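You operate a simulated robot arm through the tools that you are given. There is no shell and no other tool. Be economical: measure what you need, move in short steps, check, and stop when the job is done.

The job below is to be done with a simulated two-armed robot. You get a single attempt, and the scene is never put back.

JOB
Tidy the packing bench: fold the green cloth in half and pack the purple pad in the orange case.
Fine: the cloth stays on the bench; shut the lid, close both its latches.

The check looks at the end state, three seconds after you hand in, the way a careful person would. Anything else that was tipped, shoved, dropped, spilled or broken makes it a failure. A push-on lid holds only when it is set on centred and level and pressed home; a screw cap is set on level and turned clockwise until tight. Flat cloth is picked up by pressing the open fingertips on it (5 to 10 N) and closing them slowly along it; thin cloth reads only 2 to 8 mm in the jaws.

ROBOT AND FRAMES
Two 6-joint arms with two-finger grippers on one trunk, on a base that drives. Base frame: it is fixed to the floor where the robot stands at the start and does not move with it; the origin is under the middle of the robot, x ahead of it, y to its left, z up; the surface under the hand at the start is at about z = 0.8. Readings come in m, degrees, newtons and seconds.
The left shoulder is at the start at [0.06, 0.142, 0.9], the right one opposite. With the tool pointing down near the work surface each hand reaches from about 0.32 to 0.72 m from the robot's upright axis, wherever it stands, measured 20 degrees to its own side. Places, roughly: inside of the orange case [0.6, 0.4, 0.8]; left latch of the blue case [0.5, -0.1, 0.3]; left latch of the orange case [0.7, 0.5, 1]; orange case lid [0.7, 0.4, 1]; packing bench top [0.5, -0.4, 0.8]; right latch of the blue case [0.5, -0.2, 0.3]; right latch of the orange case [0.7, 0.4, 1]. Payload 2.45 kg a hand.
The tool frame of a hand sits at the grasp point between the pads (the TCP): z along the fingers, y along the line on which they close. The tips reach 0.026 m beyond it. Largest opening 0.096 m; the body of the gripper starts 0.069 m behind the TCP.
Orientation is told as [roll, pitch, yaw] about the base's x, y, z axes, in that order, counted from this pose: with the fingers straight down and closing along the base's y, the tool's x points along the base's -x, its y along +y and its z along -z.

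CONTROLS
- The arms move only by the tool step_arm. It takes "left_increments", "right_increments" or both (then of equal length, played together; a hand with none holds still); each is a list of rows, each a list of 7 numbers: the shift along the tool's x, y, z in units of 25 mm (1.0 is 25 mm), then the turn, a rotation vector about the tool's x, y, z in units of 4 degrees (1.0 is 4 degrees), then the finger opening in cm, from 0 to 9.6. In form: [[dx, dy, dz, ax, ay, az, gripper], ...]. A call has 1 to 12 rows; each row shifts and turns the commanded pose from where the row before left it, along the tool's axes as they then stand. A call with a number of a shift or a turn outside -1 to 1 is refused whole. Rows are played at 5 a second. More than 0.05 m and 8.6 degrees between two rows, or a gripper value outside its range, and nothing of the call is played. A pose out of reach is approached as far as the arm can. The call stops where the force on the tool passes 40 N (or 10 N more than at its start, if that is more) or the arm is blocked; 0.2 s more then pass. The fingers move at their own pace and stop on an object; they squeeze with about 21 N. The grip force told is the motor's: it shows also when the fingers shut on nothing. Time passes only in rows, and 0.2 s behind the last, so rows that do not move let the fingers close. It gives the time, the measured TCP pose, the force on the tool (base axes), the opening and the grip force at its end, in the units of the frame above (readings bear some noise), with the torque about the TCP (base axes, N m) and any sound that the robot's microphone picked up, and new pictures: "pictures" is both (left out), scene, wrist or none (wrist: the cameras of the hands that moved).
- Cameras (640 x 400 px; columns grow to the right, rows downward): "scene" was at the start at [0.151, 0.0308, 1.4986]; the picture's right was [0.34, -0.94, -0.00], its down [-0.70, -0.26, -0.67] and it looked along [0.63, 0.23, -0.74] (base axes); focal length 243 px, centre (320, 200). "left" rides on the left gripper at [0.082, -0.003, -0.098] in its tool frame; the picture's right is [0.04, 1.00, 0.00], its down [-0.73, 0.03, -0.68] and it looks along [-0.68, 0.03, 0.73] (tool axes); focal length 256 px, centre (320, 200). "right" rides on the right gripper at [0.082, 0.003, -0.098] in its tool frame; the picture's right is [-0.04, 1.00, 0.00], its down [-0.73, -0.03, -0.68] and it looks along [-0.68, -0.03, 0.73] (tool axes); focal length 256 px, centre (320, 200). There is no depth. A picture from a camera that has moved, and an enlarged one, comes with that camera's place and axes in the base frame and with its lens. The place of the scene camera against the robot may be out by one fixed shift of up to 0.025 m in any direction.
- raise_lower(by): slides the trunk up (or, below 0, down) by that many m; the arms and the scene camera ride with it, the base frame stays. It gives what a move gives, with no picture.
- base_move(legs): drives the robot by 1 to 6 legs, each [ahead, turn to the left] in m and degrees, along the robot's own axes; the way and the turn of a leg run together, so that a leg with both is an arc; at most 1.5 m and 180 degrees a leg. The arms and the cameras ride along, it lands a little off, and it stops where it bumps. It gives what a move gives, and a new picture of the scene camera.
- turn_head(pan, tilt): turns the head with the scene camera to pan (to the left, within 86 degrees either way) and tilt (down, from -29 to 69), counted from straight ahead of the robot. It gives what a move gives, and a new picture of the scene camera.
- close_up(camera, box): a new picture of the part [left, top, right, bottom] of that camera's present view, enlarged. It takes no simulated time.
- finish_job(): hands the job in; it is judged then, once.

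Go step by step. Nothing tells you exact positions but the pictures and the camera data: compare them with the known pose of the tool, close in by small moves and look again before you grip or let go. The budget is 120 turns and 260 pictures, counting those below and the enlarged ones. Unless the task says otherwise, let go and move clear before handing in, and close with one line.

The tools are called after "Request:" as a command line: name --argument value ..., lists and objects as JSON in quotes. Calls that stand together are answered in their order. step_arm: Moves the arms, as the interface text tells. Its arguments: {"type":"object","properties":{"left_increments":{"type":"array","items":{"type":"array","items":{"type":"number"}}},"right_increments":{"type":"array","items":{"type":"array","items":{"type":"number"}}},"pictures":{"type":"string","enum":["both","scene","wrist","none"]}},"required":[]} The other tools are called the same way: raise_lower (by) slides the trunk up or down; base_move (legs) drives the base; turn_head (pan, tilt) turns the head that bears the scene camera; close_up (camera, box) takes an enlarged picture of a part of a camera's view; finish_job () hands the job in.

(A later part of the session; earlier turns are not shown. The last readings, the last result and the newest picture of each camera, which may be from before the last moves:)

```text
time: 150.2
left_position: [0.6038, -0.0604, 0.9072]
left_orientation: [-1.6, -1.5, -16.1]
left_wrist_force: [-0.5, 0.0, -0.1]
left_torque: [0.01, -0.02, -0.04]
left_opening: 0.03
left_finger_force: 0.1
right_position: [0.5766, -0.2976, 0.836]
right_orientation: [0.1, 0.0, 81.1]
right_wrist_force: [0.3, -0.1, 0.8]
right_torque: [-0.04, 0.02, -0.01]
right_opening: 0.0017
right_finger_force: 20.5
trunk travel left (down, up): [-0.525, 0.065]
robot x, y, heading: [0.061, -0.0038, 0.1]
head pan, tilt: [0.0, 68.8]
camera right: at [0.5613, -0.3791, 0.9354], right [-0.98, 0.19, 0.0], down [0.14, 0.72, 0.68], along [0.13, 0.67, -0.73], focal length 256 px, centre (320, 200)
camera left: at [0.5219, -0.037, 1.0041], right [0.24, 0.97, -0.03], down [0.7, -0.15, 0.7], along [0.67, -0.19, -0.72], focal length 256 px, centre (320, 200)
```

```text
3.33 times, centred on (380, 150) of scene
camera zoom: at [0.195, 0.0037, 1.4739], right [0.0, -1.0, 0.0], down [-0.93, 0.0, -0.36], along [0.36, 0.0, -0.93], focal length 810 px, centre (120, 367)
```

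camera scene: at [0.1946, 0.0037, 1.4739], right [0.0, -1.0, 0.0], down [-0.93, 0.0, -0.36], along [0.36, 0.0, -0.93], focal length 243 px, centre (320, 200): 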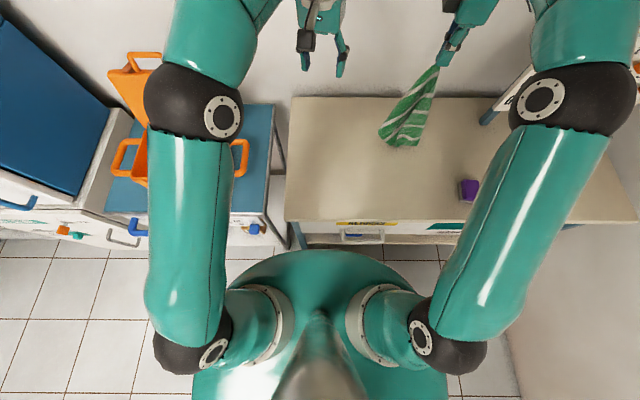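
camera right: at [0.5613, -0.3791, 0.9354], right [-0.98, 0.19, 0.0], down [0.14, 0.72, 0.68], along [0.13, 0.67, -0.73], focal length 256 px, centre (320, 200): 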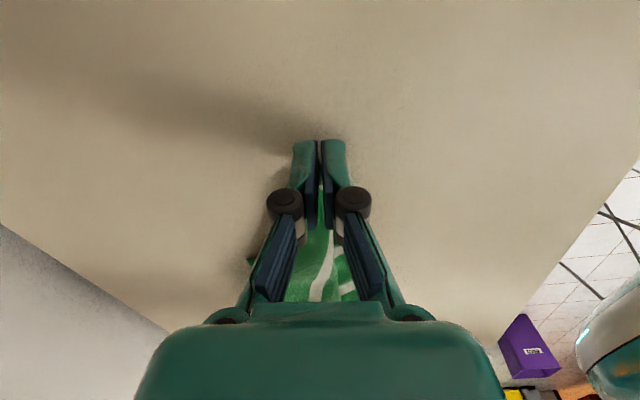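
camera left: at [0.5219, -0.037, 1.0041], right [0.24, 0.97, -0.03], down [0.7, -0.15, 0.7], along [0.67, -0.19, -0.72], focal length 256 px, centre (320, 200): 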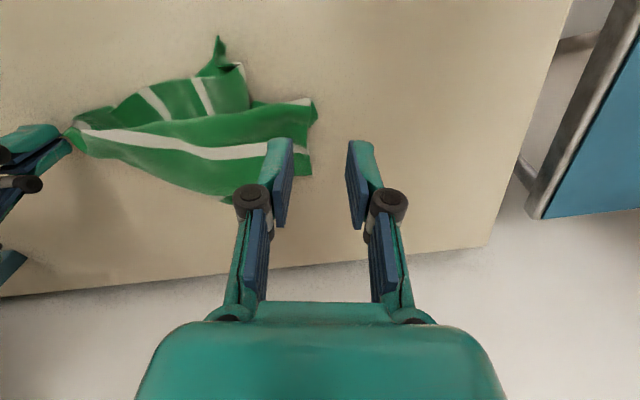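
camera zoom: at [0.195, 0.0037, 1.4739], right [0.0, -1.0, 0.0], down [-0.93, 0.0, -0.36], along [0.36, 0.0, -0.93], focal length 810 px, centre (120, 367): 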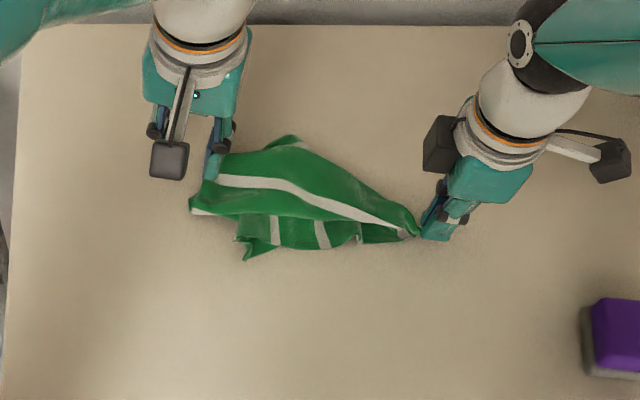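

The far-left corner is at [0.675, -0.092], which the left hand can just reach. I'll lower the left to [0.6525, -0.109].

Request:
step_arm --left_increments '[[-0.8, -0.44, 0.3, 0, 0, 0, 2.6], [-0.8, -0.44, 0.3, 0, 0, 0, 2.6], [-0.81, -0.45, 0.3, 0, 0, 0, 2.6], [0, 0, 0.75, 0, 0, 0, 2.6], [0, 0, 0.75, 0, 0, 0, 2.6], [0, 0, 0.65, 0, 0, 0, 2.6]]' --pictures "wrist"

Request:
step_arm --left_increments '[[0, 0, 0.06, 0, 0, 0, 2.6]]' --pictures "none"

```text
time: 151.6
left_position: [0.6519, -0.1081, 0.8341]
left_orientation: [-1.6, -1.4, -15.9]
left_wrist_force: [-0.1, -0.3, 0.9]
left_torque: [-0.04, 0.03, -0.01]
left_opening: 0.026
left_finger_force: 0.0
right_position: [0.5768, -0.2973, 0.837]
right_orientation: [0.0, -0.1, 81.1]
right_wrist_force: [0.3, -0.2, -0.2]
right_torque: [0.03, 0.0, 0.0]
right_opening: 0.0015
right_finger_force: 21.0
trunk travel left (down, up): [-0.525, 0.065]
robot x, y, heading: [0.0624, -0.0025, -0.1]
head pan, tilt: [0.0, 68.8]
camera left: at [0.5717, -0.0863, 0.9315], right [0.24, 0.97, -0.03], down [0.7, -0.15, 0.7], along [0.67, -0.19, -0.72], focal length 256 px, centre (320, 200)
```

left: 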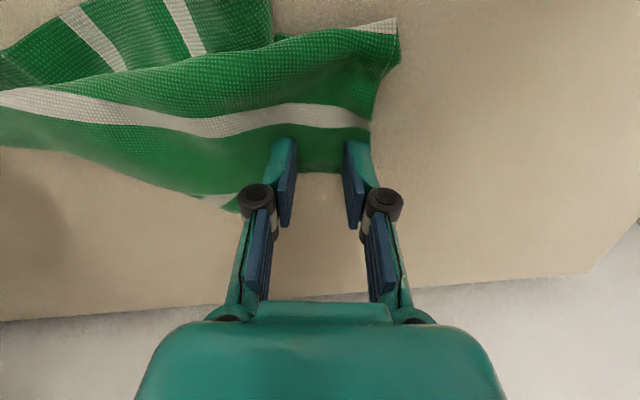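

```text
time: 152.0
left_position: [0.6519, -0.1083, 0.8325]
left_orientation: [-1.6, -1.4, -16.0]
left_wrist_force: [-0.2, -1.1, -0.2]
left_torque: [-0.02, 0.0, 0.01]
left_opening: 0.026
left_finger_force: 0.0
right_position: [0.576, -0.2964, 0.8371]
right_orientation: [0.1, 0.0, 81.1]
right_wrist_force: [0.8, -0.4, 0.6]
right_torque: [0.0, -0.01, 0.01]
right_opening: 0.0017
right_finger_force: 21.0
trunk travel left (down, up): [-0.525, 0.065]
robot x, y, heading: [0.0649, 0.0012, 0.2]
head pan, tilt: [0.0, 68.8]
```

Request:
step_arm --left_increments '[[0, -0.2, 0.12, 0, 0, 0, 2.6], [0, 0, 0.06, 0, 0, 0, 2.6]]' --pictures "none"

Request:
step_arm --left_increments '[[0, 0, 0.03, 0, 0, 0, 2.6]]' --pictures "none"

```text
time: 152.6
left_position: [0.6513, -0.1149, 0.8299]
left_orientation: [-1.6, -1.7, -16.0]
left_wrist_force: [-1.3, 1.0, 8.0]
left_torque: [-0.12, 0.06, -0.01]
left_opening: 0.0261
left_finger_force: 0.1
right_position: [0.576, -0.2981, 0.8382]
right_orientation: [0.1, -0.1, 81.0]
right_wrist_force: [-0.8, 0.7, -0.7]
right_torque: [-0.03, 0.0, -0.01]
right_opening: 0.0012
right_finger_force: 21.0
trunk travel left (down, up): [-0.525, 0.065]
robot x, y, heading: [0.0634, -0.0046, 0.2]
head pan, tilt: [0.0, 68.8]
```

```text
time: 153.0
left_position: [0.6507, -0.1133, 0.8292]
left_orientation: [-1.7, -1.7, -15.9]
left_wrist_force: [0.4, 0.6, 11.7]
left_torque: [-0.23, 0.12, -0.01]
left_opening: 0.0266
left_finger_force: 0.9
right_position: [0.5766, -0.2965, 0.8375]
right_orientation: [0.0, -0.1, 81.0]
right_wrist_force: [0.2, 1.0, -0.2]
right_torque: [-0.03, 0.01, 0.01]
right_opening: 0.0014
right_finger_force: 21.4
trunk travel left (down, up): [-0.525, 0.065]
robot x, y, heading: [0.0644, -0.0023, 0.2]
head pan, tilt: [0.0, 68.8]
```

Request:
step_arm --left_increments '[[0, 0, 0, 0, 0, 0, 2.2], [0, 0, 0, 0, 0, 0, 1.8], [0, 0, 0, 0, 0, 0, 1.4], [0, 0, 0, 0, 0, 0, 1.0], [0, 0, 0, 0, 0, 0, 0.6], [0, 0, 0, 0, 0, 0, 0.2], [0, 0, 0, 0, 0, 0, 0], [0, 0, 0, 0, 0, 0, 0]]' --pictures "none"

Request:
step_arm --left_increments '[[0.248, 0.008, -0.937, 0, 0, 0, 0], [0.248, 0.008, -0.937, 0, 0, 0, 0], [0.248, 0.008, -0.937, 0, 0, 0, 0], [0.248, 0.008, -0.937, 0, 0, 0, 0], [0.248, 0.008, -0.937, 0, 0, 0, 0], [0.248, 0.008, -0.937, 0, 0, 0, 0], [0.248, 0.008, -0.937, 0, 0, 0, 0], [0.248, 0.008, -0.937, 0, 0, 0, 0], [0.248, 0.008, -0.937, 0, 0, 0, 0], [0.248, 0.008, -0.937, 0, 0, 0, 0], [0.248, 0.008, -0.937, 0, 0, 0, 0], [0.248, 0.008, -0.937, 0, 0, 0, 0]]' --right_increments '[[-0.025, -0.008, -0.908, 0, 0, 0, 0], [-0.025, -0.008, -0.908, 0, 0, 0, 0], [-0.025, -0.008, -0.908, 0, 0, 0, 0], [-0.025, -0.008, -0.908, 0, 0, 0, 0], [-0.025, -0.008, -0.908, 0, 0, 0, 0], [-0.025, -0.008, -0.908, 0, 0, 0, 0], [-0.025, -0.008, -0.908, 0, 0, 0, 0], [-0.025, -0.008, -0.908, 0, 0, 0, 0], [-0.025, -0.008, -0.908, 0, 0, 0, 0], [-0.025, -0.008, -0.908, 0, 0, 0, 0], [-0.025, -0.008, -0.908, 0, 0, 0, 0], [-0.025, -0.008, -0.908, 0, 0, 0, 0]]' --pictures "both"

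```text
time: 154.8
left_position: [0.6506, -0.1124, 0.829]
left_orientation: [-1.6, -1.5, -16.1]
left_wrist_force: [-1.3, -1.9, 11.6]
left_torque: [-0.04, 0.07, 0.03]
left_opening: 0.0012
left_finger_force: 17.9
right_position: [0.5764, -0.2978, 0.837]
right_orientation: [0.1, 0.0, 81.1]
right_wrist_force: [0.0, 0.5, 0.7]
right_torque: [0.0, 0.01, 0.01]
right_opening: 0.0015
right_finger_force: 21.0
trunk travel left (down, up): [-0.525, 0.065]
robot x, y, heading: [0.0588, -0.0024, -0.4]
head pan, tilt: [0.0, 68.8]
```

```text
time: 157.4
left_position: [0.5766, -0.0815, 1.1074]
left_orientation: [-1.6, -1.5, -16.1]
left_wrist_force: [-0.3, -1.1, 0.2]
left_torque: [-0.02, -0.02, 0.01]
left_opening: 0.0031
left_finger_force: 23.0
right_position: [0.5811, -0.2901, 1.1114]
right_orientation: [0.0, 0.0, 81.1]
right_wrist_force: [-0.8, 1.7, 0.2]
right_torque: [0.02, -0.02, 0.03]
right_opening: 0.0016
right_finger_force: 20.8
trunk travel left (down, up): [-0.525, 0.065]
robot x, y, heading: [0.0635, 0.0011, -0.0]
head pan, tilt: [0.0, 68.8]
camera scene: at [0.194, 0.0038, 1.4739], right [0.0, -1.0, 0.0], down [-0.93, 0.0, -0.36], along [0.36, 0.0, -0.93], focal length 243 px, centre (320, 200)
camera right: at [0.5648, -0.372, 1.2089], right [-0.98, 0.19, 0.0], down [0.14, 0.72, 0.68], along [0.13, 0.67, -0.73], focal length 256 px, centre (320, 200)
camera left: at [0.4951, -0.0588, 1.2045], right [0.24, 0.97, -0.03], down [0.7, -0.15, 0.7], along [0.67, -0.19, -0.72], focal length 256 px, centre (320, 200)
```

scene: 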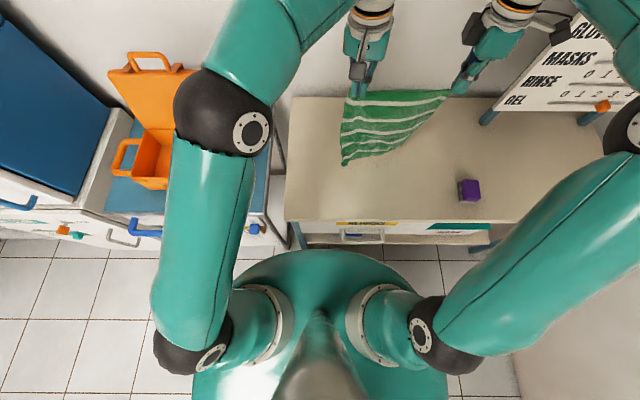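
right: 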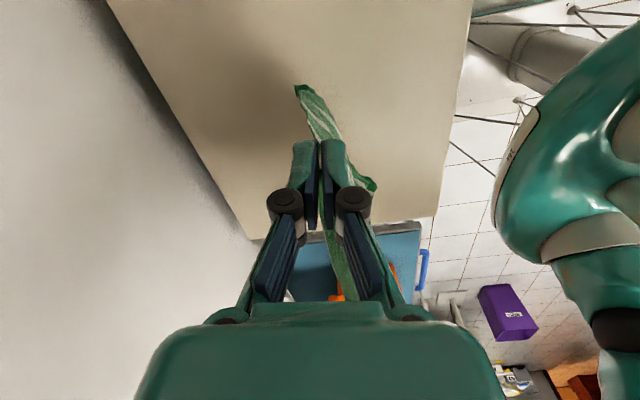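
left: 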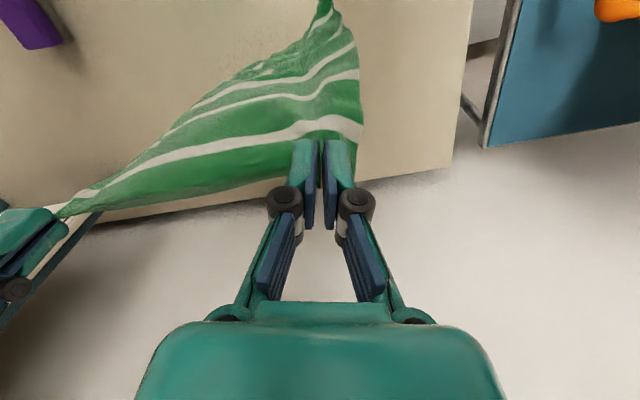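

The cloth now hangs from both far corners with all the stripes in order. I'll let it settle and look closer.

Request:
step_arm --left_increments '[[0, 0, 0, 0, 0, 0, 0], [0, 0, 0, 0, 0, 0, 0], [0, 0, 0, 0, 0, 0, 0], [0, 0, 0, 0, 0, 0, 0], [0, 0, 0, 0, 0, 0, 0], [0, 0, 0, 0, 0, 0, 0], [0, 0, 0, 0, 0, 0, 0], [0, 0, 0, 0, 0, 0, 0], [0, 0, 0, 0, 0, 0, 0]]' --right_increments '[[0, 0, 0, 0, 0, 0, 0], [0, 0, 0, 0, 0, 0, 0], [0, 0, 0, 0, 0, 0, 0], [0, 0, 0, 0, 0, 0, 0], [0, 0, 0, 0, 0, 0, 0], [0, 0, 0, 0, 0, 0, 0], [0, 0, 0, 0, 0, 0, 0], [0, 0, 0, 0, 0, 0, 0], [0, 0, 0, 0, 0, 0, 0]]' --pictures "none"

Request:
close_up --camera "scene" --box '[320, 60, 480, 190]'

Request:
close_up --camera "left" --box '[40, 0, 400, 230]'

```text
time: 159.4
left_position: [0.5766, -0.0822, 1.1082]
left_orientation: [-1.6, -1.3, -16.1]
left_wrist_force: [0.6, -1.3, -0.2]
left_torque: [-0.02, 0.01, -0.04]
left_opening: 0.0026
left_finger_force: 24.2
right_position: [0.5815, -0.2897, 1.1099]
right_orientation: [0.0, 0.0, 81.1]
right_wrist_force: [-0.6, 0.7, 0.1]
right_torque: [0.02, -0.02, -0.01]
right_opening: 0.0017
right_finger_force: 21.0
trunk travel left (down, up): [-0.525, 0.065]
robot x, y, heading: [0.063, 0.0019, -0.1]
head pan, tilt: [0.0, 68.8]
```

```text
3.08 times, centred on (400, 125) of scene
camera zoom: at [0.1946, 0.0036, 1.4739], right [0.0, -1.0, 0.0], down [-0.93, 0.0, -0.36], along [0.36, 0.0, -0.93], focal length 748 px, centre (74, 431)
```

zoom: 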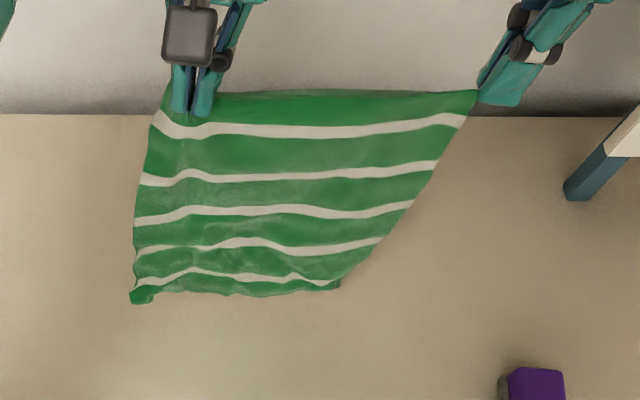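

```text
1.74 times, centred on (220, 115) of left
camera zoom: at [0.4959, -0.0589, 1.2038], right [0.24, 0.97, -0.03], down [0.7, -0.15, 0.7], along [0.67, -0.19, -0.72], focal length 445 px, centre (494, 348)
```

zoom: 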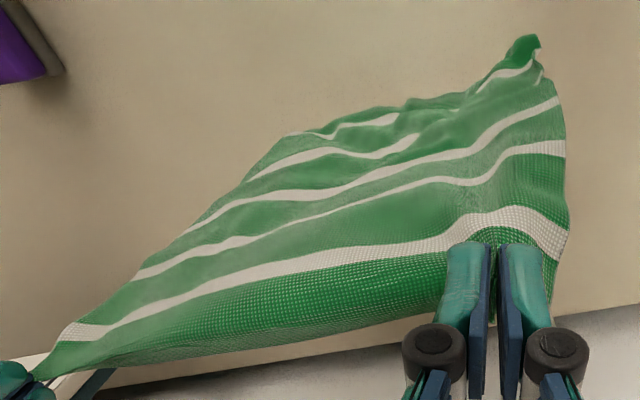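

It hangs as a clean flat sheet. Now I lower it so the bottom edge touches, then move back and down at 45° so the lower half lies on the bench toward me.

Request:
step_arm --left_increments '[[0, 0, 0.5, 0, 0, 0, 0], [0, 0, 0.4, 0, 0, 0, 0], [0.48, -0.138, 0.5, 0, 0, 0, 0], [0.48, -0.138, 0.5, 0, 0, 0, 0], [0.48, -0.138, 0.5, 0, 0, 0, 0], [0.48, -0.138, 0.5, 0, 0, 0, 0], [0.48, -0.138, 0.5, 0, 0, 0, 0], [0.48, -0.138, 0.5, 0, 0, 0, 0], [0.48, -0.138, 0.5, 0, 0, 0, 0], [0.48, -0.138, 0.5, 0, 0, 0, 0], [0.48, -0.138, 0.5, 0, 0, 0, 0], [0.48, -0.138, 0.5, 0, 0, 0, 0]]' --right_increments '[[0, 0, 0.5, 0, 0, 0, 0], [0, 0, 0.4, 0, 0, 0, 0], [0.078, 0.494, 0.5, 0, 0, 0, 0], [0.078, 0.494, 0.5, 0, 0, 0, 0], [0.078, 0.494, 0.5, 0, 0, 0, 0], [0.078, 0.494, 0.5, 0, 0, 0, 0], [0.078, 0.494, 0.5, 0, 0, 0, 0], [0.078, 0.494, 0.5, 0, 0, 0, 0], [0.078, 0.494, 0.5, 0, 0, 0, 0], [0.078, 0.494, 0.5, 0, 0, 0, 0], [0.078, 0.494, 0.5, 0, 0, 0, 0], [0.078, 0.494, 0.5, 0, 0, 0, 0]]' --pictures "wrist"

Request:
close_up --camera "scene" --box '[310, 90, 450, 210]'

```text
time: 162.0
left_position: [0.4516, -0.0868, 0.9558]
left_orientation: [-1.7, -1.5, -16.1]
left_wrist_force: [-1.0, -0.6, -0.1]
left_torque: [-0.01, -0.01, -0.01]
left_opening: 0.0025
left_finger_force: 19.3
right_position: [0.4546, -0.2902, 0.9602]
right_orientation: [0.0, 0.0, 81.0]
right_wrist_force: [0.1, -0.4, -0.4]
right_torque: [-0.02, 0.01, -0.02]
right_opening: 0.0017
right_finger_force: 20.6
trunk travel left (down, up): [-0.525, 0.065]
robot x, y, heading: [0.0585, 0.0006, 0.1]
head pan, tilt: [0.0, 68.8]
camera right: at [0.4391, -0.3727, 1.0593], right [-0.98, 0.2, 0.0], down [0.14, 0.72, 0.68], along [0.13, 0.67, -0.73], focal length 256 px, centre (320, 200)
camera left: at [0.3718, -0.0646, 1.0527], right [0.24, 0.97, -0.03], down [0.7, -0.15, 0.7], along [0.67, -0.19, -0.72], focal length 256 px, centre (320, 200)
```

right: 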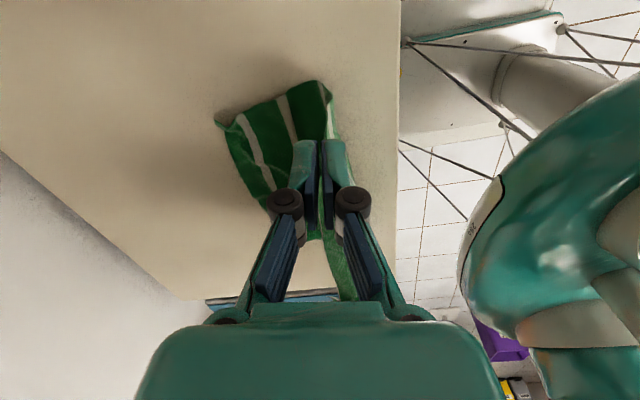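
left: 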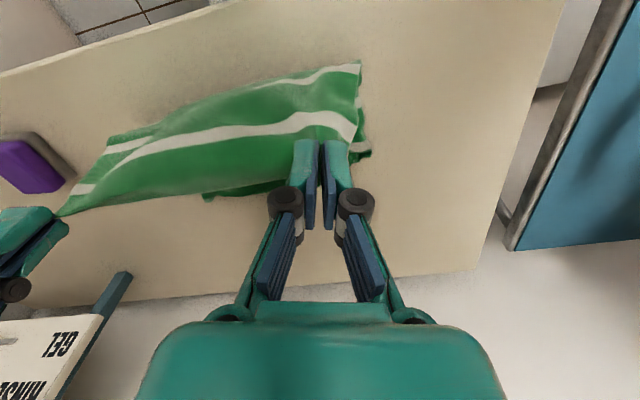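

```text
3.33 times, centred on (380, 150) of scene
camera zoom: at [0.194, 0.0035, 1.474], right [0.0, -1.0, 0.0], down [-0.93, 0.0, -0.36], along [0.36, 0.0, -0.93], focal length 810 px, centre (120, 367)
```

zoom: 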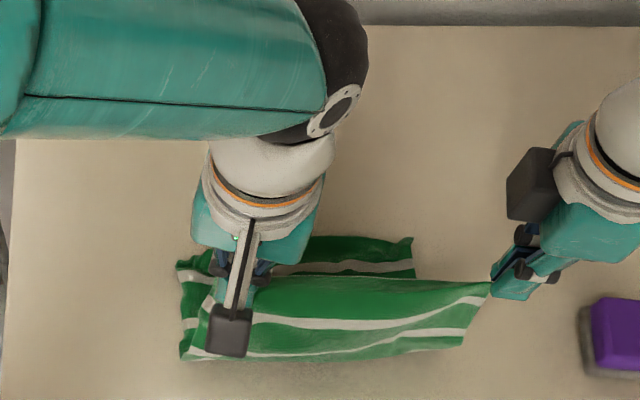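

The lower half lies neatly, its rim from [0.547, -0.06] to [0.572, -0.278]. Next: back to above the fold line, then over forward in a quarter arc to put the held edge on that rim.

Request:
step_arm --left_increments '[[0.769, -0.221, 0.25, 0, 0, 0, 0], [0.769, -0.221, 0.25, 0, 0, 0, 0], [-0.721, 0.207, 0.06, 0, 0, 0, 0], [-0.702, 0.201, 0.17, 0, 0, 0, 0], [-0.673, 0.193, 0.27, 0, 0, 0, 0], [-0.625, 0.179, 0.37, 0, 0, 0, 0], [-0.567, 0.163, 0.46, 0, 0, 0, 0], [-0.49, 0.141, 0.55, 0, 0, 0, 0], [-0.413, 0.119, 0.62, 0, 0, 0, 0], [-0.317, 0.091, 0.67, 0, 0, 0, 0], [-0.221, 0.063, 0.72, 0, 0, 0, 0], [-0.115, 0.033, 0.5, 0, 0, 0, 0]]' --right_increments '[[0.062, 0.395, 0.25, 0, 0, 0, 0], [0.062, 0.395, 0.25, 0, 0, 0, 0], [-0.117, -0.741, 0.06, 0, 0, 0, 0], [-0.114, -0.721, 0.17, 0, 0, 0, 0], [-0.109, -0.692, 0.27, 0, 0, 0, 0], [-0.101, -0.642, 0.37, 0, 0, 0, 0], [-0.092, -0.583, 0.46, 0, 0, 0, 0], [-0.08, -0.504, 0.55, 0, 0, 0, 0], [-0.067, -0.425, 0.62, 0, 0, 0, 0], [-0.051, -0.326, 0.67, 0, 0, 0, 0], [-0.036, -0.227, 0.72, 0, 0, 0, 0], [-0.019, -0.119, 0.5, 0, 0, 0, 0]]' --pictures "wrist"

Request:
close_up --camera "scene" --box '[310, 110, 450, 230]'

```text
time: 164.6
left_position: [0.5396, -0.0923, 0.8358]
left_orientation: [-1.5, -1.4, -16.1]
left_wrist_force: [0.1, 0.1, 0.1]
left_torque: [0.03, 0.01, -0.01]
left_opening: 0.0026
left_finger_force: 19.4
right_position: [0.5618, -0.2911, 0.8391]
right_orientation: [0.0, 0.0, 81.0]
right_wrist_force: [0.3, 0.0, 0.0]
right_torque: [0.02, -0.03, -0.02]
right_opening: 0.0014
right_finger_force: 20.9
trunk travel left (down, up): [-0.525, 0.065]
robot x, y, heading: [0.0588, -0.0001, 0.0]
head pan, tilt: [0.0, 68.8]
camera right: at [0.5456, -0.3725, 0.9378], right [-0.98, 0.2, 0.0], down [0.14, 0.72, 0.68], along [0.13, 0.67, -0.73], focal length 256 px, centre (320, 200)
camera left: at [0.4598, -0.0687, 0.9332], right [0.24, 0.97, -0.03], down [0.7, -0.15, 0.7], along [0.67, -0.19, -0.72], focal length 256 px, centre (320, 200)
```

right: 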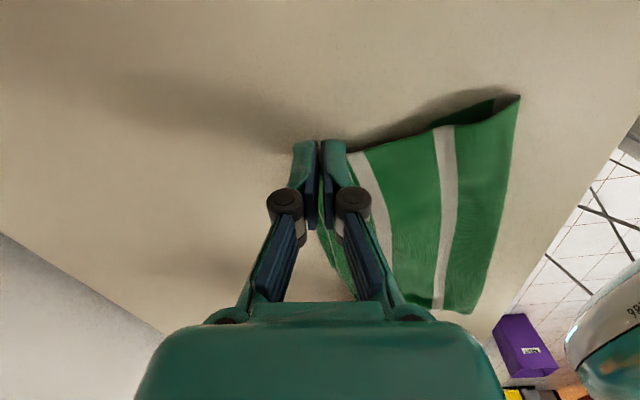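
left: 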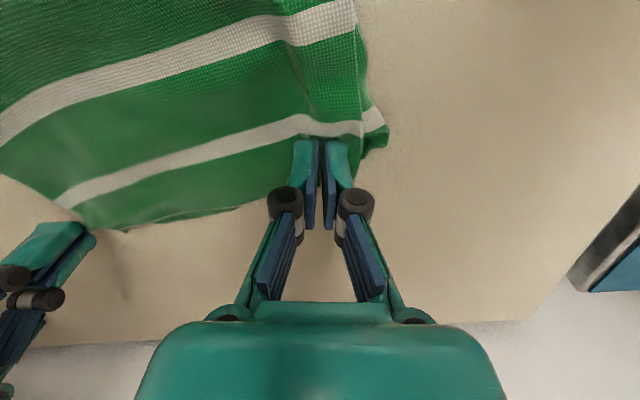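

```text
3.33 times, centred on (380, 170) of scene
camera zoom: at [0.195, 0.0036, 1.4739], right [0.0, -1.0, 0.0], down [-0.93, 0.0, -0.36], along [0.36, 0.0, -0.93], focal length 810 px, centre (120, 300)
```

zoom: 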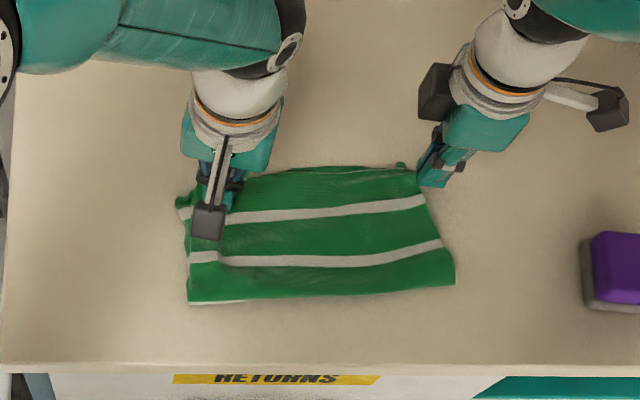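

Almost perfect half fold. Lowering slightly and releasing both gently.

Request:
step_arm --left_increments '[[0, 0, 0.15, 0, 0, 0, 0], [0, 0, 0, 0, 0, 0, 0.5], [0, 0, 0, 0, 0, 0, 1.0], [0, 0, 0, 0, 0, 0, 1.6], [0, 0, 0, 0, 0, 0, 1.6], [0, 0, -0.3, 0, 0, 0, 1.6], [0, 0, -0.6, 0, 0, 0, 1.6], [0, 0, -1, 0, 0, 0, 1.6], [0, 0, -1, 0, 0, 0, 1.6], [0, 1, -0.5, 0, 0, 0, 1.6], [0, 1, -0.5, 0, 0, 0, 1.6], [0, 1, 0, 0, 0, 0, 1.6]]' --right_increments '[[0, 0, 0.25, 0, 0, 0, 0], [0, 0, 0, 0, 0, 0, 0.5], [0, 0, 0, 0, 0, 0, 1.0], [0, 0, 0, 0, 0, 0, 1.6], [0, 0, 0, 0, 0, 0, 1.6], [0, 0, -0.3, 0, 0, 0, 1.6], [0, 0, -0.6, 0, 0, 0, 1.6], [0, 0, -1, 0, 0, 0, 1.6], [0, 0, -1, 0, 0, 0, 1.6], [1, 0, -0.5, 0, 0, 0, 1.6], [1, 0, -0.5, 0, 0, 0, 1.6], [1, 0, 0, 0, 0, 0, 1.6]]' --pictures "none"

Request:
close_up --camera "scene" --box '[310, 110, 450, 230]'

Request:
close_up --camera "left" --box '[0, 0, 400, 250]'

```text
time: 167.2
left_position: [0.5611, -0.0184, 0.9288]
left_orientation: [-1.7, -1.4, -16.1]
left_wrist_force: [-0.7, -0.1, -1.1]
left_torque: [0.01, -0.03, 0.0]
left_opening: 0.0158
left_finger_force: 0.1
right_position: [0.5494, -0.3649, 0.9313]
right_orientation: [0.1, 0.1, 81.1]
right_wrist_force: [-0.2, -0.1, -0.3]
right_torque: [0.01, -0.01, 0.05]
right_opening: 0.0161
right_finger_force: 0.1
trunk travel left (down, up): [-0.525, 0.065]
robot x, y, heading: [0.0613, 0.001, -0.2]
head pan, tilt: [0.0, 68.8]
```

```text
3.33 times, centred on (380, 170) of scene
camera zoom: at [0.1949, 0.0037, 1.4739], right [0.0, -1.0, 0.0], down [-0.93, 0.0, -0.36], along [0.36, 0.0, -0.93], focal length 810 px, centre (120, 300)
```

zoom: 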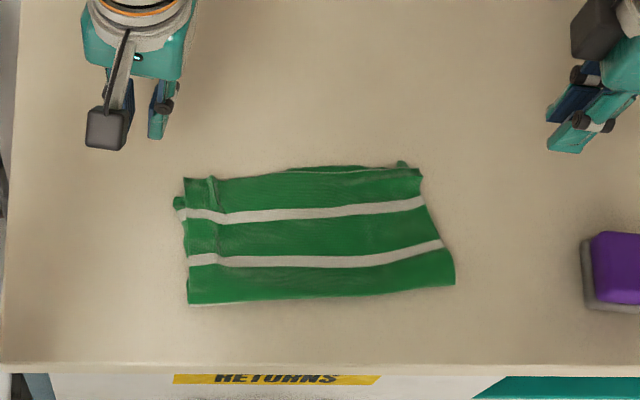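

```text
1.60 times, centred on (200, 125) of left
camera zoom: at [0.4801, 0.0052, 1.0248], right [0.24, 0.97, -0.03], down [0.7, -0.15, 0.7], along [0.67, -0.19, -0.72], focal length 410 px, centre (512, 320)
```

zoom: 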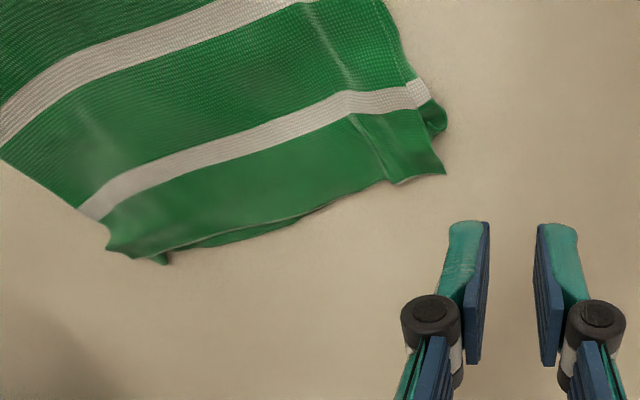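

The cloth is folded in half with the edges matching to about a centimetre. Now the purple pad: the right hand goes to hover over it near [0.455, -0.42] with fingers open, while the left hand retracts up and back.

Request:
step_arm --left_increments '[[0.2, 0.5, -0.9, 0, 0, 0, 5], [0.6, 0.5, -0.9, 0, 0, 0, 5], [0.9, 0.3, -0.9, 0, 0, 0, 5], [0.9, 0.3, -0.9, 0, 0, 0, 5], [0.9, 0.3, -0.9, 0, 0, 0, 5], [0.9, 0.3, -0.9, 0, 0, 0, 5], [0.9, 0.3, -0.9, 0, 0, 0, 5]]' --right_increments '[[0.41, 0.3, -0.3, 0, 0, 0, 9], [0.41, 0.5, 0, 0, 0, 0, 9], [0.41, 0.5, 0, 0, 0, 0, 9], [0.41, 0.5, 0, 0, 0, 0, 9], [0.41, 0.5, 0, 0, 0, 0, 9], [0.41, 0.5, 0, 0, 0, 0, 9], [0.41, 0.5, 0, 0, 0, 0, 9]]' --pictures "both"

Request:
close_up --camera "scene" --box '[420, 140, 540, 230]'

```text
time: 168.8
left_position: [0.4447, 0.0867, 1.0821]
left_orientation: [-1.6, -1.4, -16.1]
left_wrist_force: [-1.0, 0.7, 1.0]
left_torque: [0.01, -0.02, -0.01]
left_opening: 0.05
left_finger_force: 0.2
right_position: [0.4551, -0.4236, 0.9376]
right_orientation: [-0.1, 0.0, 81.2]
right_wrist_force: [0.2, 0.0, -0.2]
right_torque: [0.04, -0.03, -0.01]
right_opening: 0.0901
right_finger_force: 0.0
trunk travel left (down, up): [-0.525, 0.065]
robot x, y, heading: [0.0594, -0.0036, -0.2]
head pan, tilt: [0.0, 68.8]
camera scene: at [0.1929, 0.004, 1.474], right [0.0, -1.0, 0.0], down [-0.93, 0.0, -0.36], along [0.36, 0.0, -0.93], focal length 243 px, centre (320, 200)
camera right: at [0.4392, -0.5054, 1.0368], right [-0.98, 0.19, 0.0], down [0.14, 0.72, 0.68], along [0.13, 0.67, -0.73], focal length 256 px, centre (320, 200)
camera left: at [0.3648, 0.1084, 1.1795], right [0.24, 0.97, -0.03], down [0.7, -0.15, 0.7], along [0.67, -0.19, -0.72], focal length 256 px, centre (320, 200)
```

scene: 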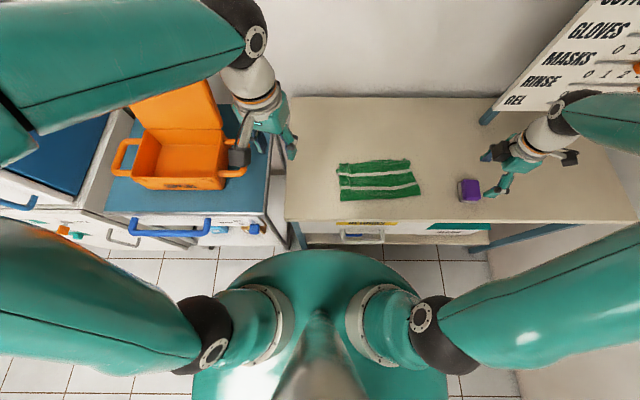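
right: 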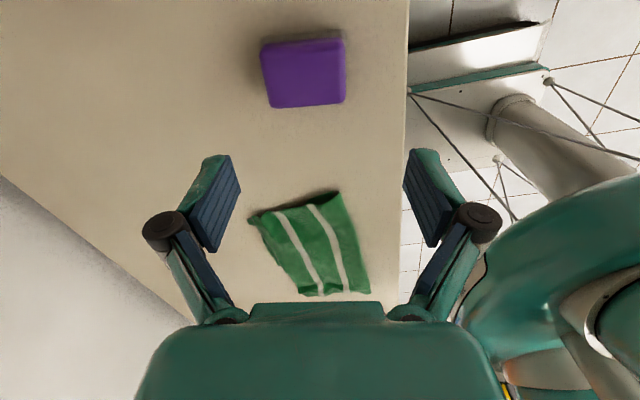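
left: 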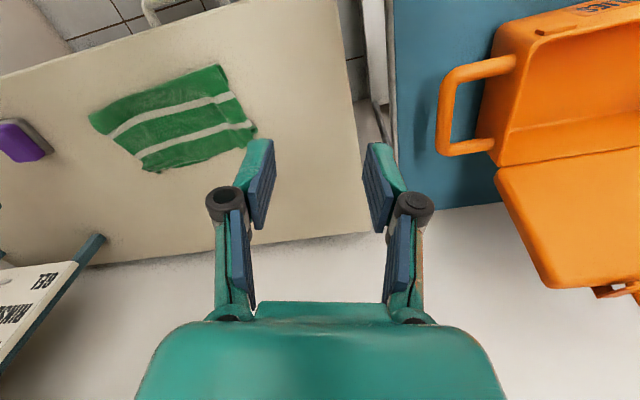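

```text
4.44 times, centred on (480, 185) of scene
camera zoom: at [0.1929, 0.004, 1.474], right [0.0, -1.0, 0.0], down [-0.93, 0.0, -0.36], along [0.36, 0.0, -0.93], focal length 1080 px, centre (-391, 267)
```

zoom: 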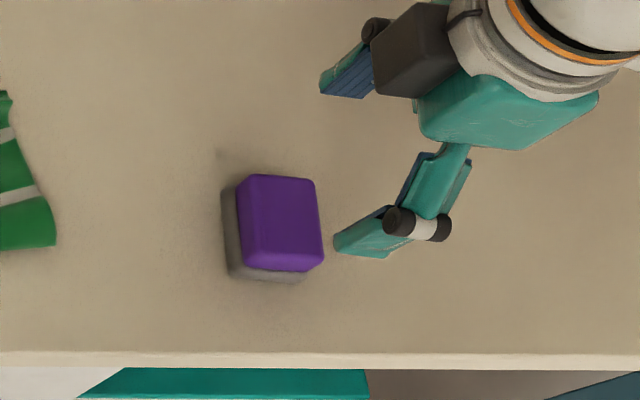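

The pad is at about [0.463, -0.446] and its sides line up with the closing direction. I'll center over it and descend most of the way.

Request:
step_arm --right_increments '[[0.43, -0.21, 0, 0, 0, 0, 9.2], [0.43, -0.21, 0.5, 0, 0, 0, 9.2], [0, 0, 0.8, 0, 0, 0, 9.2], [0, 0, 0.8, 0, 0, 0, 9.2]]' --pictures "wrist"

Request:
close_up --camera "scene" --box '[420, 140, 540, 230]'

```text
time: 169.8
left_position: [0.4473, 0.0847, 1.0812]
left_orientation: [-1.6, -1.4, -16.1]
left_wrist_force: [0.9, -0.6, -0.7]
left_torque: [0.0, 0.01, 0.03]
left_opening: 0.05
left_finger_force: 0.1
right_position: [0.4636, -0.4461, 0.8848]
right_orientation: [0.1, 0.0, 81.0]
right_wrist_force: [0.0, -0.1, 0.2]
right_torque: [0.03, 0.0, 0.02]
right_opening: 0.0917
right_finger_force: 0.0
trunk travel left (down, up): [-0.525, 0.065]
robot x, y, heading: [0.063, 0.0004, 0.1]
head pan, tilt: [0.0, 68.8]
camera right: at [0.4481, -0.5278, 0.9832], right [-0.98, 0.2, 0.0], down [0.14, 0.72, 0.68], along [0.13, 0.67, -0.73], focal length 256 px, centre (320, 200)
```

right: 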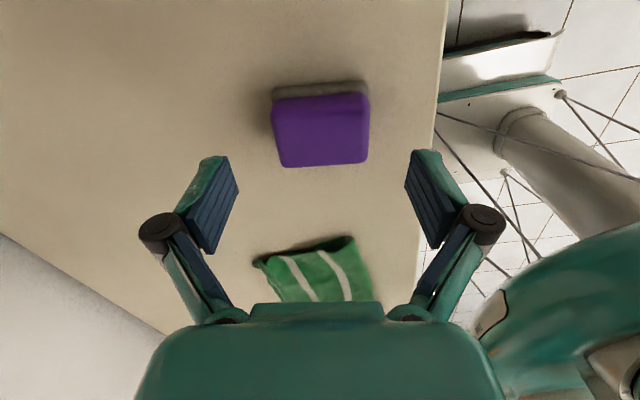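

```text
4.44 times, centred on (480, 185) of scene
camera zoom: at [0.1948, 0.0033, 1.4739], right [0.0, -1.0, 0.0], down [-0.93, 0.0, -0.36], along [0.36, 0.0, -0.93], focal length 1080 px, centre (-391, 267)
```

zoom: 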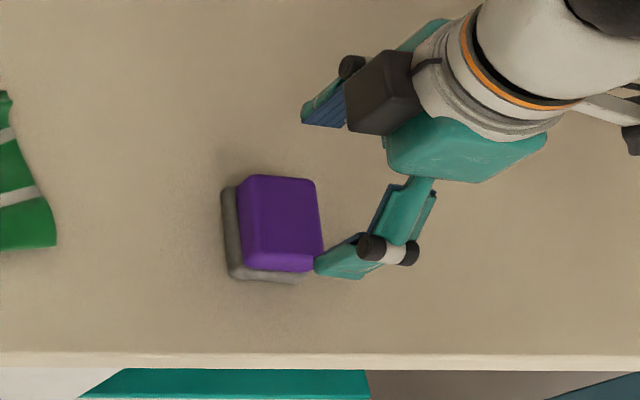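

Centered. Descending to grip height and closing.

Request:
step_arm --right_increments '[[0, 0, 0.8, 0, 0, 0, 9.2], [0, 0, 0.8, 0, 0, 0, 9.2], [0, 0, 0.5, 0, 0, 0, 9.2], [0, 0, 0, 0, 0, 0, 8], [0, 0, 0, 0, 0, 0, 7], [0, 0, 0, 0, 0, 0, 6], [0, 0, 0, 0, 0, 0, 5], [0, 0, 0, 0, 0, 0, 4], [0, 0, 0, 0, 0, 0, 4]]' --pictures "wrist"

```text
time: 171.8
left_position: [0.4458, 0.0859, 1.0827]
left_orientation: [-1.6, -1.5, -16.1]
left_wrist_force: [-0.4, 0.3, 0.6]
left_torque: [-0.02, -0.03, 0.02]
left_opening: 0.0502
left_finger_force: 0.1
right_position: [0.4647, -0.4467, 0.8355]
right_orientation: [-0.2, 0.1, 81.0]
right_wrist_force: [2.8, -2.1, 28.5]
right_torque: [0.17, 0.27, 0.01]
right_opening: 0.0616
right_finger_force: 20.4
trunk travel left (down, up): [-0.525, 0.065]
robot x, y, heading: [0.0592, -0.0025, -0.2]
head pan, tilt: [0.0, 68.8]
camera right: at [0.4482, -0.5273, 0.9341], right [-0.98, 0.2, -0.01], down [0.14, 0.72, 0.68], along [0.14, 0.66, -0.74], focal length 256 px, centre (320, 200)
```

right: 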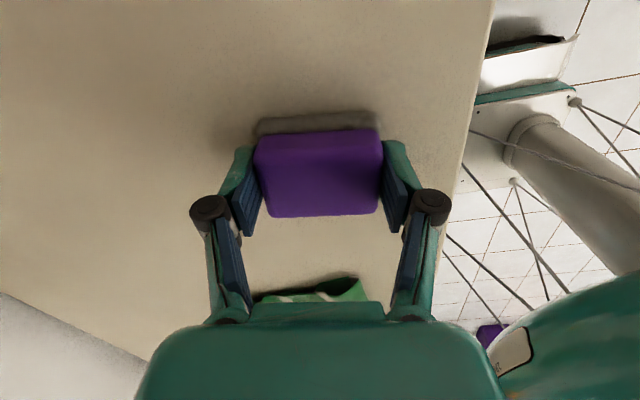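

The pad is held (62 mm). I'm lifting it, bringing both hands close to the body, and raising the left above lid height before driving.

Request:
step_arm --left_increments '[[0.25, 0.27, -0.33, 0, 0, 0, 5], [0.25, 0.27, -0.33, 0, 0, 0, 5], [0.25, 0.27, -0.33, 0, 0, 0, 5], [0.25, 0.27, -0.33, 0, 0, 0, 5], [0.25, 0.27, -0.33, 0, 0, 0, 5], [0.25, 0.27, -0.33, 0, 0, 0, 5], [0.25, 0.27, -0.33, 0, 0, 0, 5], [0.25, 0.27, -0.33, 0, 0, 0, 5], [0.25, 0.27, -0.33, 0, 0, 0, 5], [0.25, 0.27, -0.33, 0, 0, 0, 5], [0.25, 0.27, -0.33, 0, 0, 0, 5], [0.25, 0.27, -0.33, 0, 0, 0, 5]]' --right_increments '[[0, 0, -0.5, 0, 0, 0, 4], [0, 0, -0.9, 0, 0, 0, 4], [0, 0, -1, 0, 0, 0, 4], [-0.3, 0.2, -1, 0, 0, 0, 4], [-0.4, 0.3, -1, 0, 0, 0, 4], [-0.4, 0.3, -1, 0, 0, 0, 4], [-0.4, 0.3, -1, 0, 0, 0, 4], [-0.4, 0.3, -1, 0, 0, 0, 4], [-0.4, 0.3, -1, 0, 0, 0, 4], [-0.4, 0.3, -1, 0, 0, 0, 4], [-0.4, 0.3, -1, 0, 0, 0, 4], [-0.4, 0.3, -1, 0, 0, 0, 4]]' --pictures "scene"

Request:
turn_head --pan 50 --tilt 45

```text
time: 174.4
left_position: [0.3965, 0.1883, 1.1753]
left_orientation: [-1.6, -1.5, -16.1]
left_wrist_force: [1.0, 0.5, 0.0]
left_torque: [-0.02, 0.02, 0.0]
left_opening: 0.0501
left_finger_force: 0.0
right_position: [0.412, -0.3487, 1.1183]
right_orientation: [-0.1, -0.1, 81.1]
right_wrist_force: [-0.1, 0.0, -0.5]
right_torque: [0.01, -0.04, -0.01]
right_opening: 0.0613
right_finger_force: 20.2
trunk travel left (down, up): [-0.525, 0.065]
robot x, y, heading: [0.0628, -0.002, 0.0]
head pan, tilt: [0.0, 68.8]
camera scene: at [0.1934, 0.0041, 1.474], right [0.0, -1.0, 0.0], down [-0.93, 0.0, -0.36], along [0.36, 0.0, -0.93], focal length 243 px, centre (320, 200)
```

scene: 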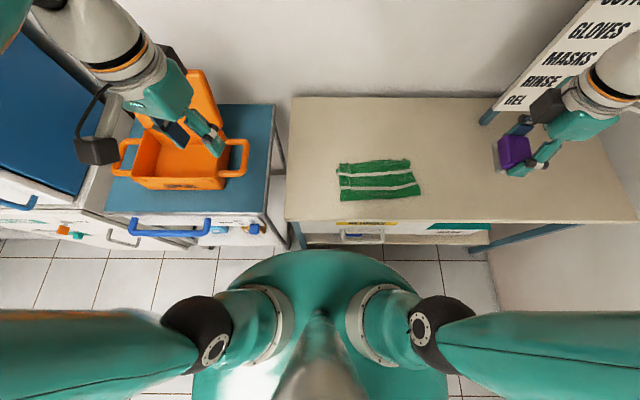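

```text
time: 175.6
left_position: [0.3963, 0.1873, 1.1735]
left_orientation: [-1.5, -1.4, -16.0]
left_wrist_force: [-0.7, 0.0, 0.4]
left_torque: [0.01, 0.0, -0.01]
left_opening: 0.0501
left_finger_force: 0.1
right_position: [0.4122, -0.3487, 1.1175]
right_orientation: [0.0, 0.0, 81.1]
right_wrist_force: [-0.1, 0.3, -0.6]
right_torque: [0.02, 0.03, -0.01]
right_opening: 0.0613
right_finger_force: 20.8
trunk travel left (down, up): [-0.525, 0.065]
robot x, y, heading: [0.0627, -0.0006, 0.0]
head pan, tilt: [50.0, 45.0]
camera scene: at [0.1905, 0.0659, 1.5028], right [0.77, -0.64, 0.0], down [-0.46, -0.54, -0.71], along [0.45, 0.54, -0.71], focal length 243 px, centre (320, 200)
```

scene: 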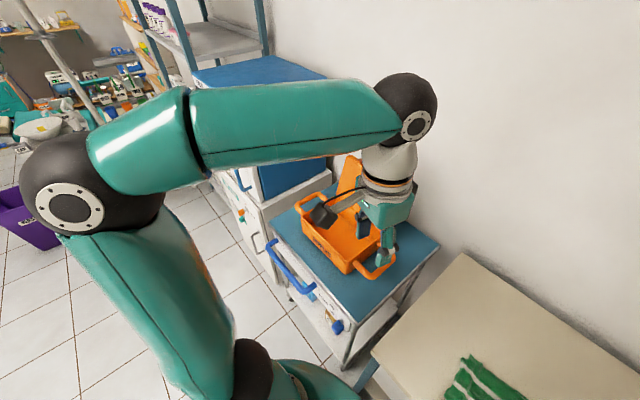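

Clear floor on the left. I'll shift the robot about 0.33 m to its left (turn 90°, drive, turn back) to face the case.

Request:
base_move --legs '[[0, 90], [0.33, 0], [0, -90]]'

```text
time: 178.6
left_position: [0.1172, 0.3769, 1.1749]
left_orientation: [-1.5, -1.4, 35.9]
left_wrist_force: [0.3, -0.2, 1.1]
left_torque: [-0.01, 0.02, 0.02]
left_opening: 0.0499
left_finger_force: 0.0
right_position: [0.5503, 0.0587, 1.1189]
right_orientation: [0.1, 0.0, 133.1]
right_wrist_force: [0.3, -0.1, -0.7]
right_torque: [0.04, 0.04, -0.03]
right_opening: 0.061
right_finger_force: 21.2
trunk travel left (down, up): [-0.525, 0.065]
robot x, y, heading: [0.0562, 0.0008, 51.2]
head pan, tilt: [50.0, 45.0]
stopped in leg 1: the robot was blocked; the commanded pose is now the measured one
camera scene: at [0.0957, 0.1289, 1.5028], right [0.98, 0.19, 0.0], down [0.14, -0.69, -0.71], along [-0.14, 0.69, -0.71], focal length 243 px, centre (320, 200)
```

scene: 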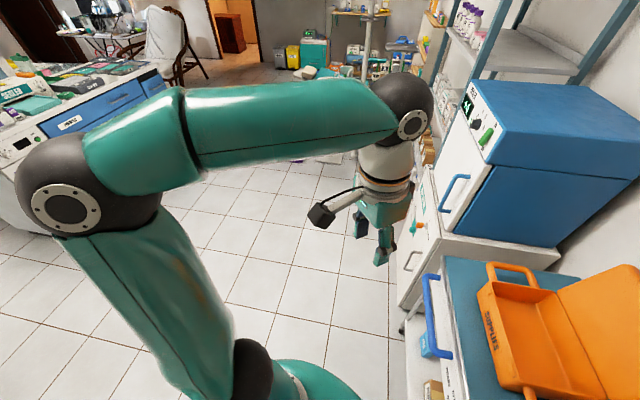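

The turn was blocked at 51°, but from here the case is about 17° to my right at 0.68 m, which suits the right arm. I'll look at the case and the bench to be sure nothing was moved.

Request:
turn_head --pan -20 --tilt 48

Request:
close_up --camera "scene" --box '[180, 100, 420, 290]'

```text
time: 180.0
left_position: [0.1178, 0.3783, 1.1742]
left_orientation: [-1.6, -1.5, 35.9]
left_wrist_force: [0.2, 0.0, 0.4]
left_torque: [-0.04, -0.02, -0.01]
left_opening: 0.05
left_finger_force: 0.1
right_position: [0.5501, 0.0595, 1.1195]
right_orientation: [0.1, -0.1, 133.0]
right_wrist_force: [0.0, 0.2, -1.2]
right_torque: [0.02, -0.01, -0.01]
right_opening: 0.0613
right_finger_force: 20.1
trunk travel left (down, up): [-0.525, 0.065]
robot x, y, heading: [0.057, -0.0025, 51.1]
head pan, tilt: [-20.0, 48.0]
camera scene: at [0.1787, 0.0907, 1.4986], right [0.52, -0.85, 0.0], down [-0.64, -0.39, -0.67], along [0.57, 0.35, -0.74], focal length 243 px, centre (320, 200)
```

scene: 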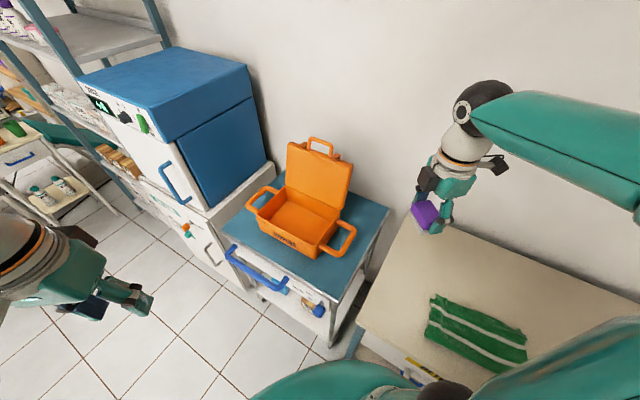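

```text
2.11 times, centred on (300, 195) of scene
camera zoom: at [0.1787, 0.0907, 1.4986], right [0.52, -0.85, 0.0], down [-0.64, -0.39, -0.67], along [0.57, 0.35, -0.74], focal length 511 px, centre (362, 210)
```

zoom: 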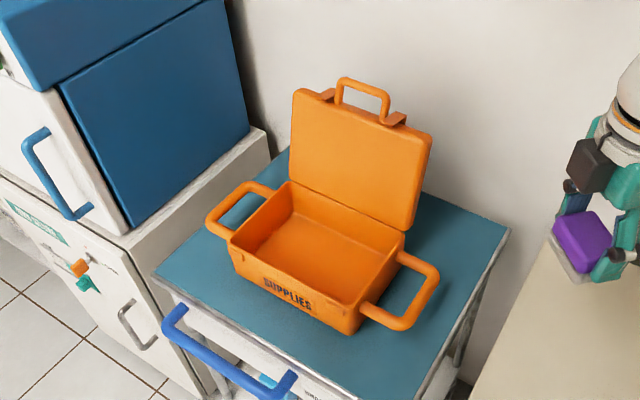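

The case is untouched: its box spans roughly x 0.49–0.65, y 0.29–0.51, with the rim near z 0.88. I'll turn the right hand to close along x, then carry the pad over the middle of the case.

Request:
step_arm --right_increments '[[0, 0, 0.33, 0, 0, 0.9, 4], [0, 0, 0.33, 0, 0, 0.9, 4], [0, 0, 0.33, 0, 0, 0.9, 4], [0, 0, 0.33, 0, 0, 0.9, 4], [0, 0, 0.33, 0, 0, 0.9, 4], [0, 0, 0.33, 0, 0, 0.9, 4], [0, 0, 0.33, 0, 0, 0.9, 4], [0, 0, 0.33, 0, 0, 0.9, 4], [0, 0, 0.33, 0, 0, 0.9, 4], [0, 0, 0.33, 0, 0, 0.9, 4], [0, 0, 0.33, 0, 0, 0.9, 4], [0, 0, 0.33, 0, 0, 0.9, 4]]' --pictures "none"

Request:
step_arm --right_increments '[[-1, -0.02, 0, 0, 0, 0, 4], [-1, -0.02, 0, 0, 0, 0, 4], [-1, -0.02, 0, 0, 0, 0, 4], [-1, -0.02, 0, 0, 0, 0, 4], [-1, -0.02, 0, 0, 0, 0, 4], [-1, -0.02, 0, 0, 0, 0, 4], [-1, -0.02, 0, 0, 0, 0, 4], [-1, -0.02, 0, 0, 0, 0, 4], [-1, -0.02, 0, 0, 0, 0, 4], [-1, -0.02, 0, 0, 0, 0, 4], [-1, -0.02, 0, 0, 0, 0, 4], [-1, -0.02, 0, 0, 0, 0, 4]]' --pictures "both"

```text
time: 182.6
left_position: [0.1165, 0.3777, 1.1746]
left_orientation: [-1.6, -1.5, 35.9]
left_wrist_force: [-0.7, 0.2, -0.1]
left_torque: [0.0, 0.0, -0.05]
left_opening: 0.0499
left_finger_force: 0.1
right_position: [0.5488, 0.0581, 1.0192]
right_orientation: [0.1, 0.0, 89.7]
right_wrist_force: [-0.6, -0.4, 0.5]
right_torque: [0.03, 0.0, 0.01]
right_opening: 0.0609
right_finger_force: 21.3
trunk travel left (down, up): [-0.525, 0.065]
robot x, y, heading: [0.0571, 0.001, 51.2]
head pan, tilt: [-20.0, 48.0]
```

```text
time: 185.2
left_position: [0.1163, 0.379, 1.1749]
left_orientation: [-1.7, -1.4, 35.8]
left_wrist_force: [-0.2, 0.3, 0.7]
left_torque: [-0.04, -0.02, 0.0]
left_opening: 0.05
left_finger_force: 0.2
right_position: [0.5562, 0.3594, 1.0204]
right_orientation: [0.1, 0.1, 89.8]
right_wrist_force: [-0.4, 0.5, -0.7]
right_torque: [0.0, 0.02, 0.02]
right_opening: 0.0606
right_finger_force: 21.2
trunk travel left (down, up): [-0.525, 0.065]
robot x, y, heading: [0.0581, -0.0056, 51.3]
head pan, tilt: [-20.0, 48.0]
camera scene: at [0.1789, 0.0916, 1.4985], right [0.52, -0.86, 0.0], down [-0.64, -0.39, -0.67], along [0.57, 0.35, -0.74], focal length 243 px, centre (320, 200)
camera right: at [0.5528, 0.2759, 1.1183], right [-1.0, 0.04, 0.0], down [0.03, 0.73, 0.68], along [0.03, 0.68, -0.74], focal length 256 px, centre (320, 200)
```

scene: 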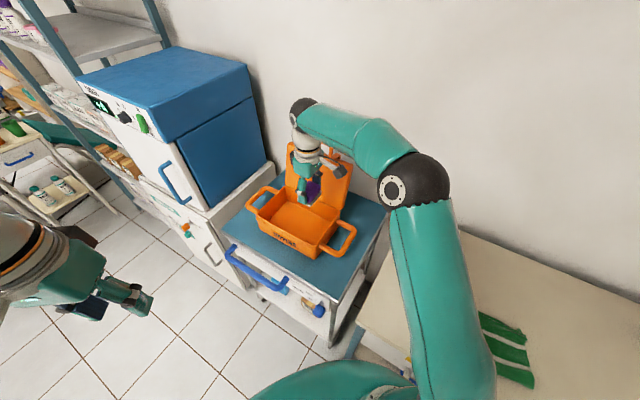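
right: 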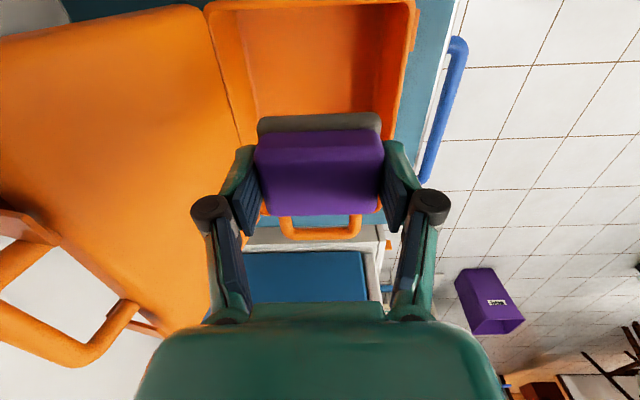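

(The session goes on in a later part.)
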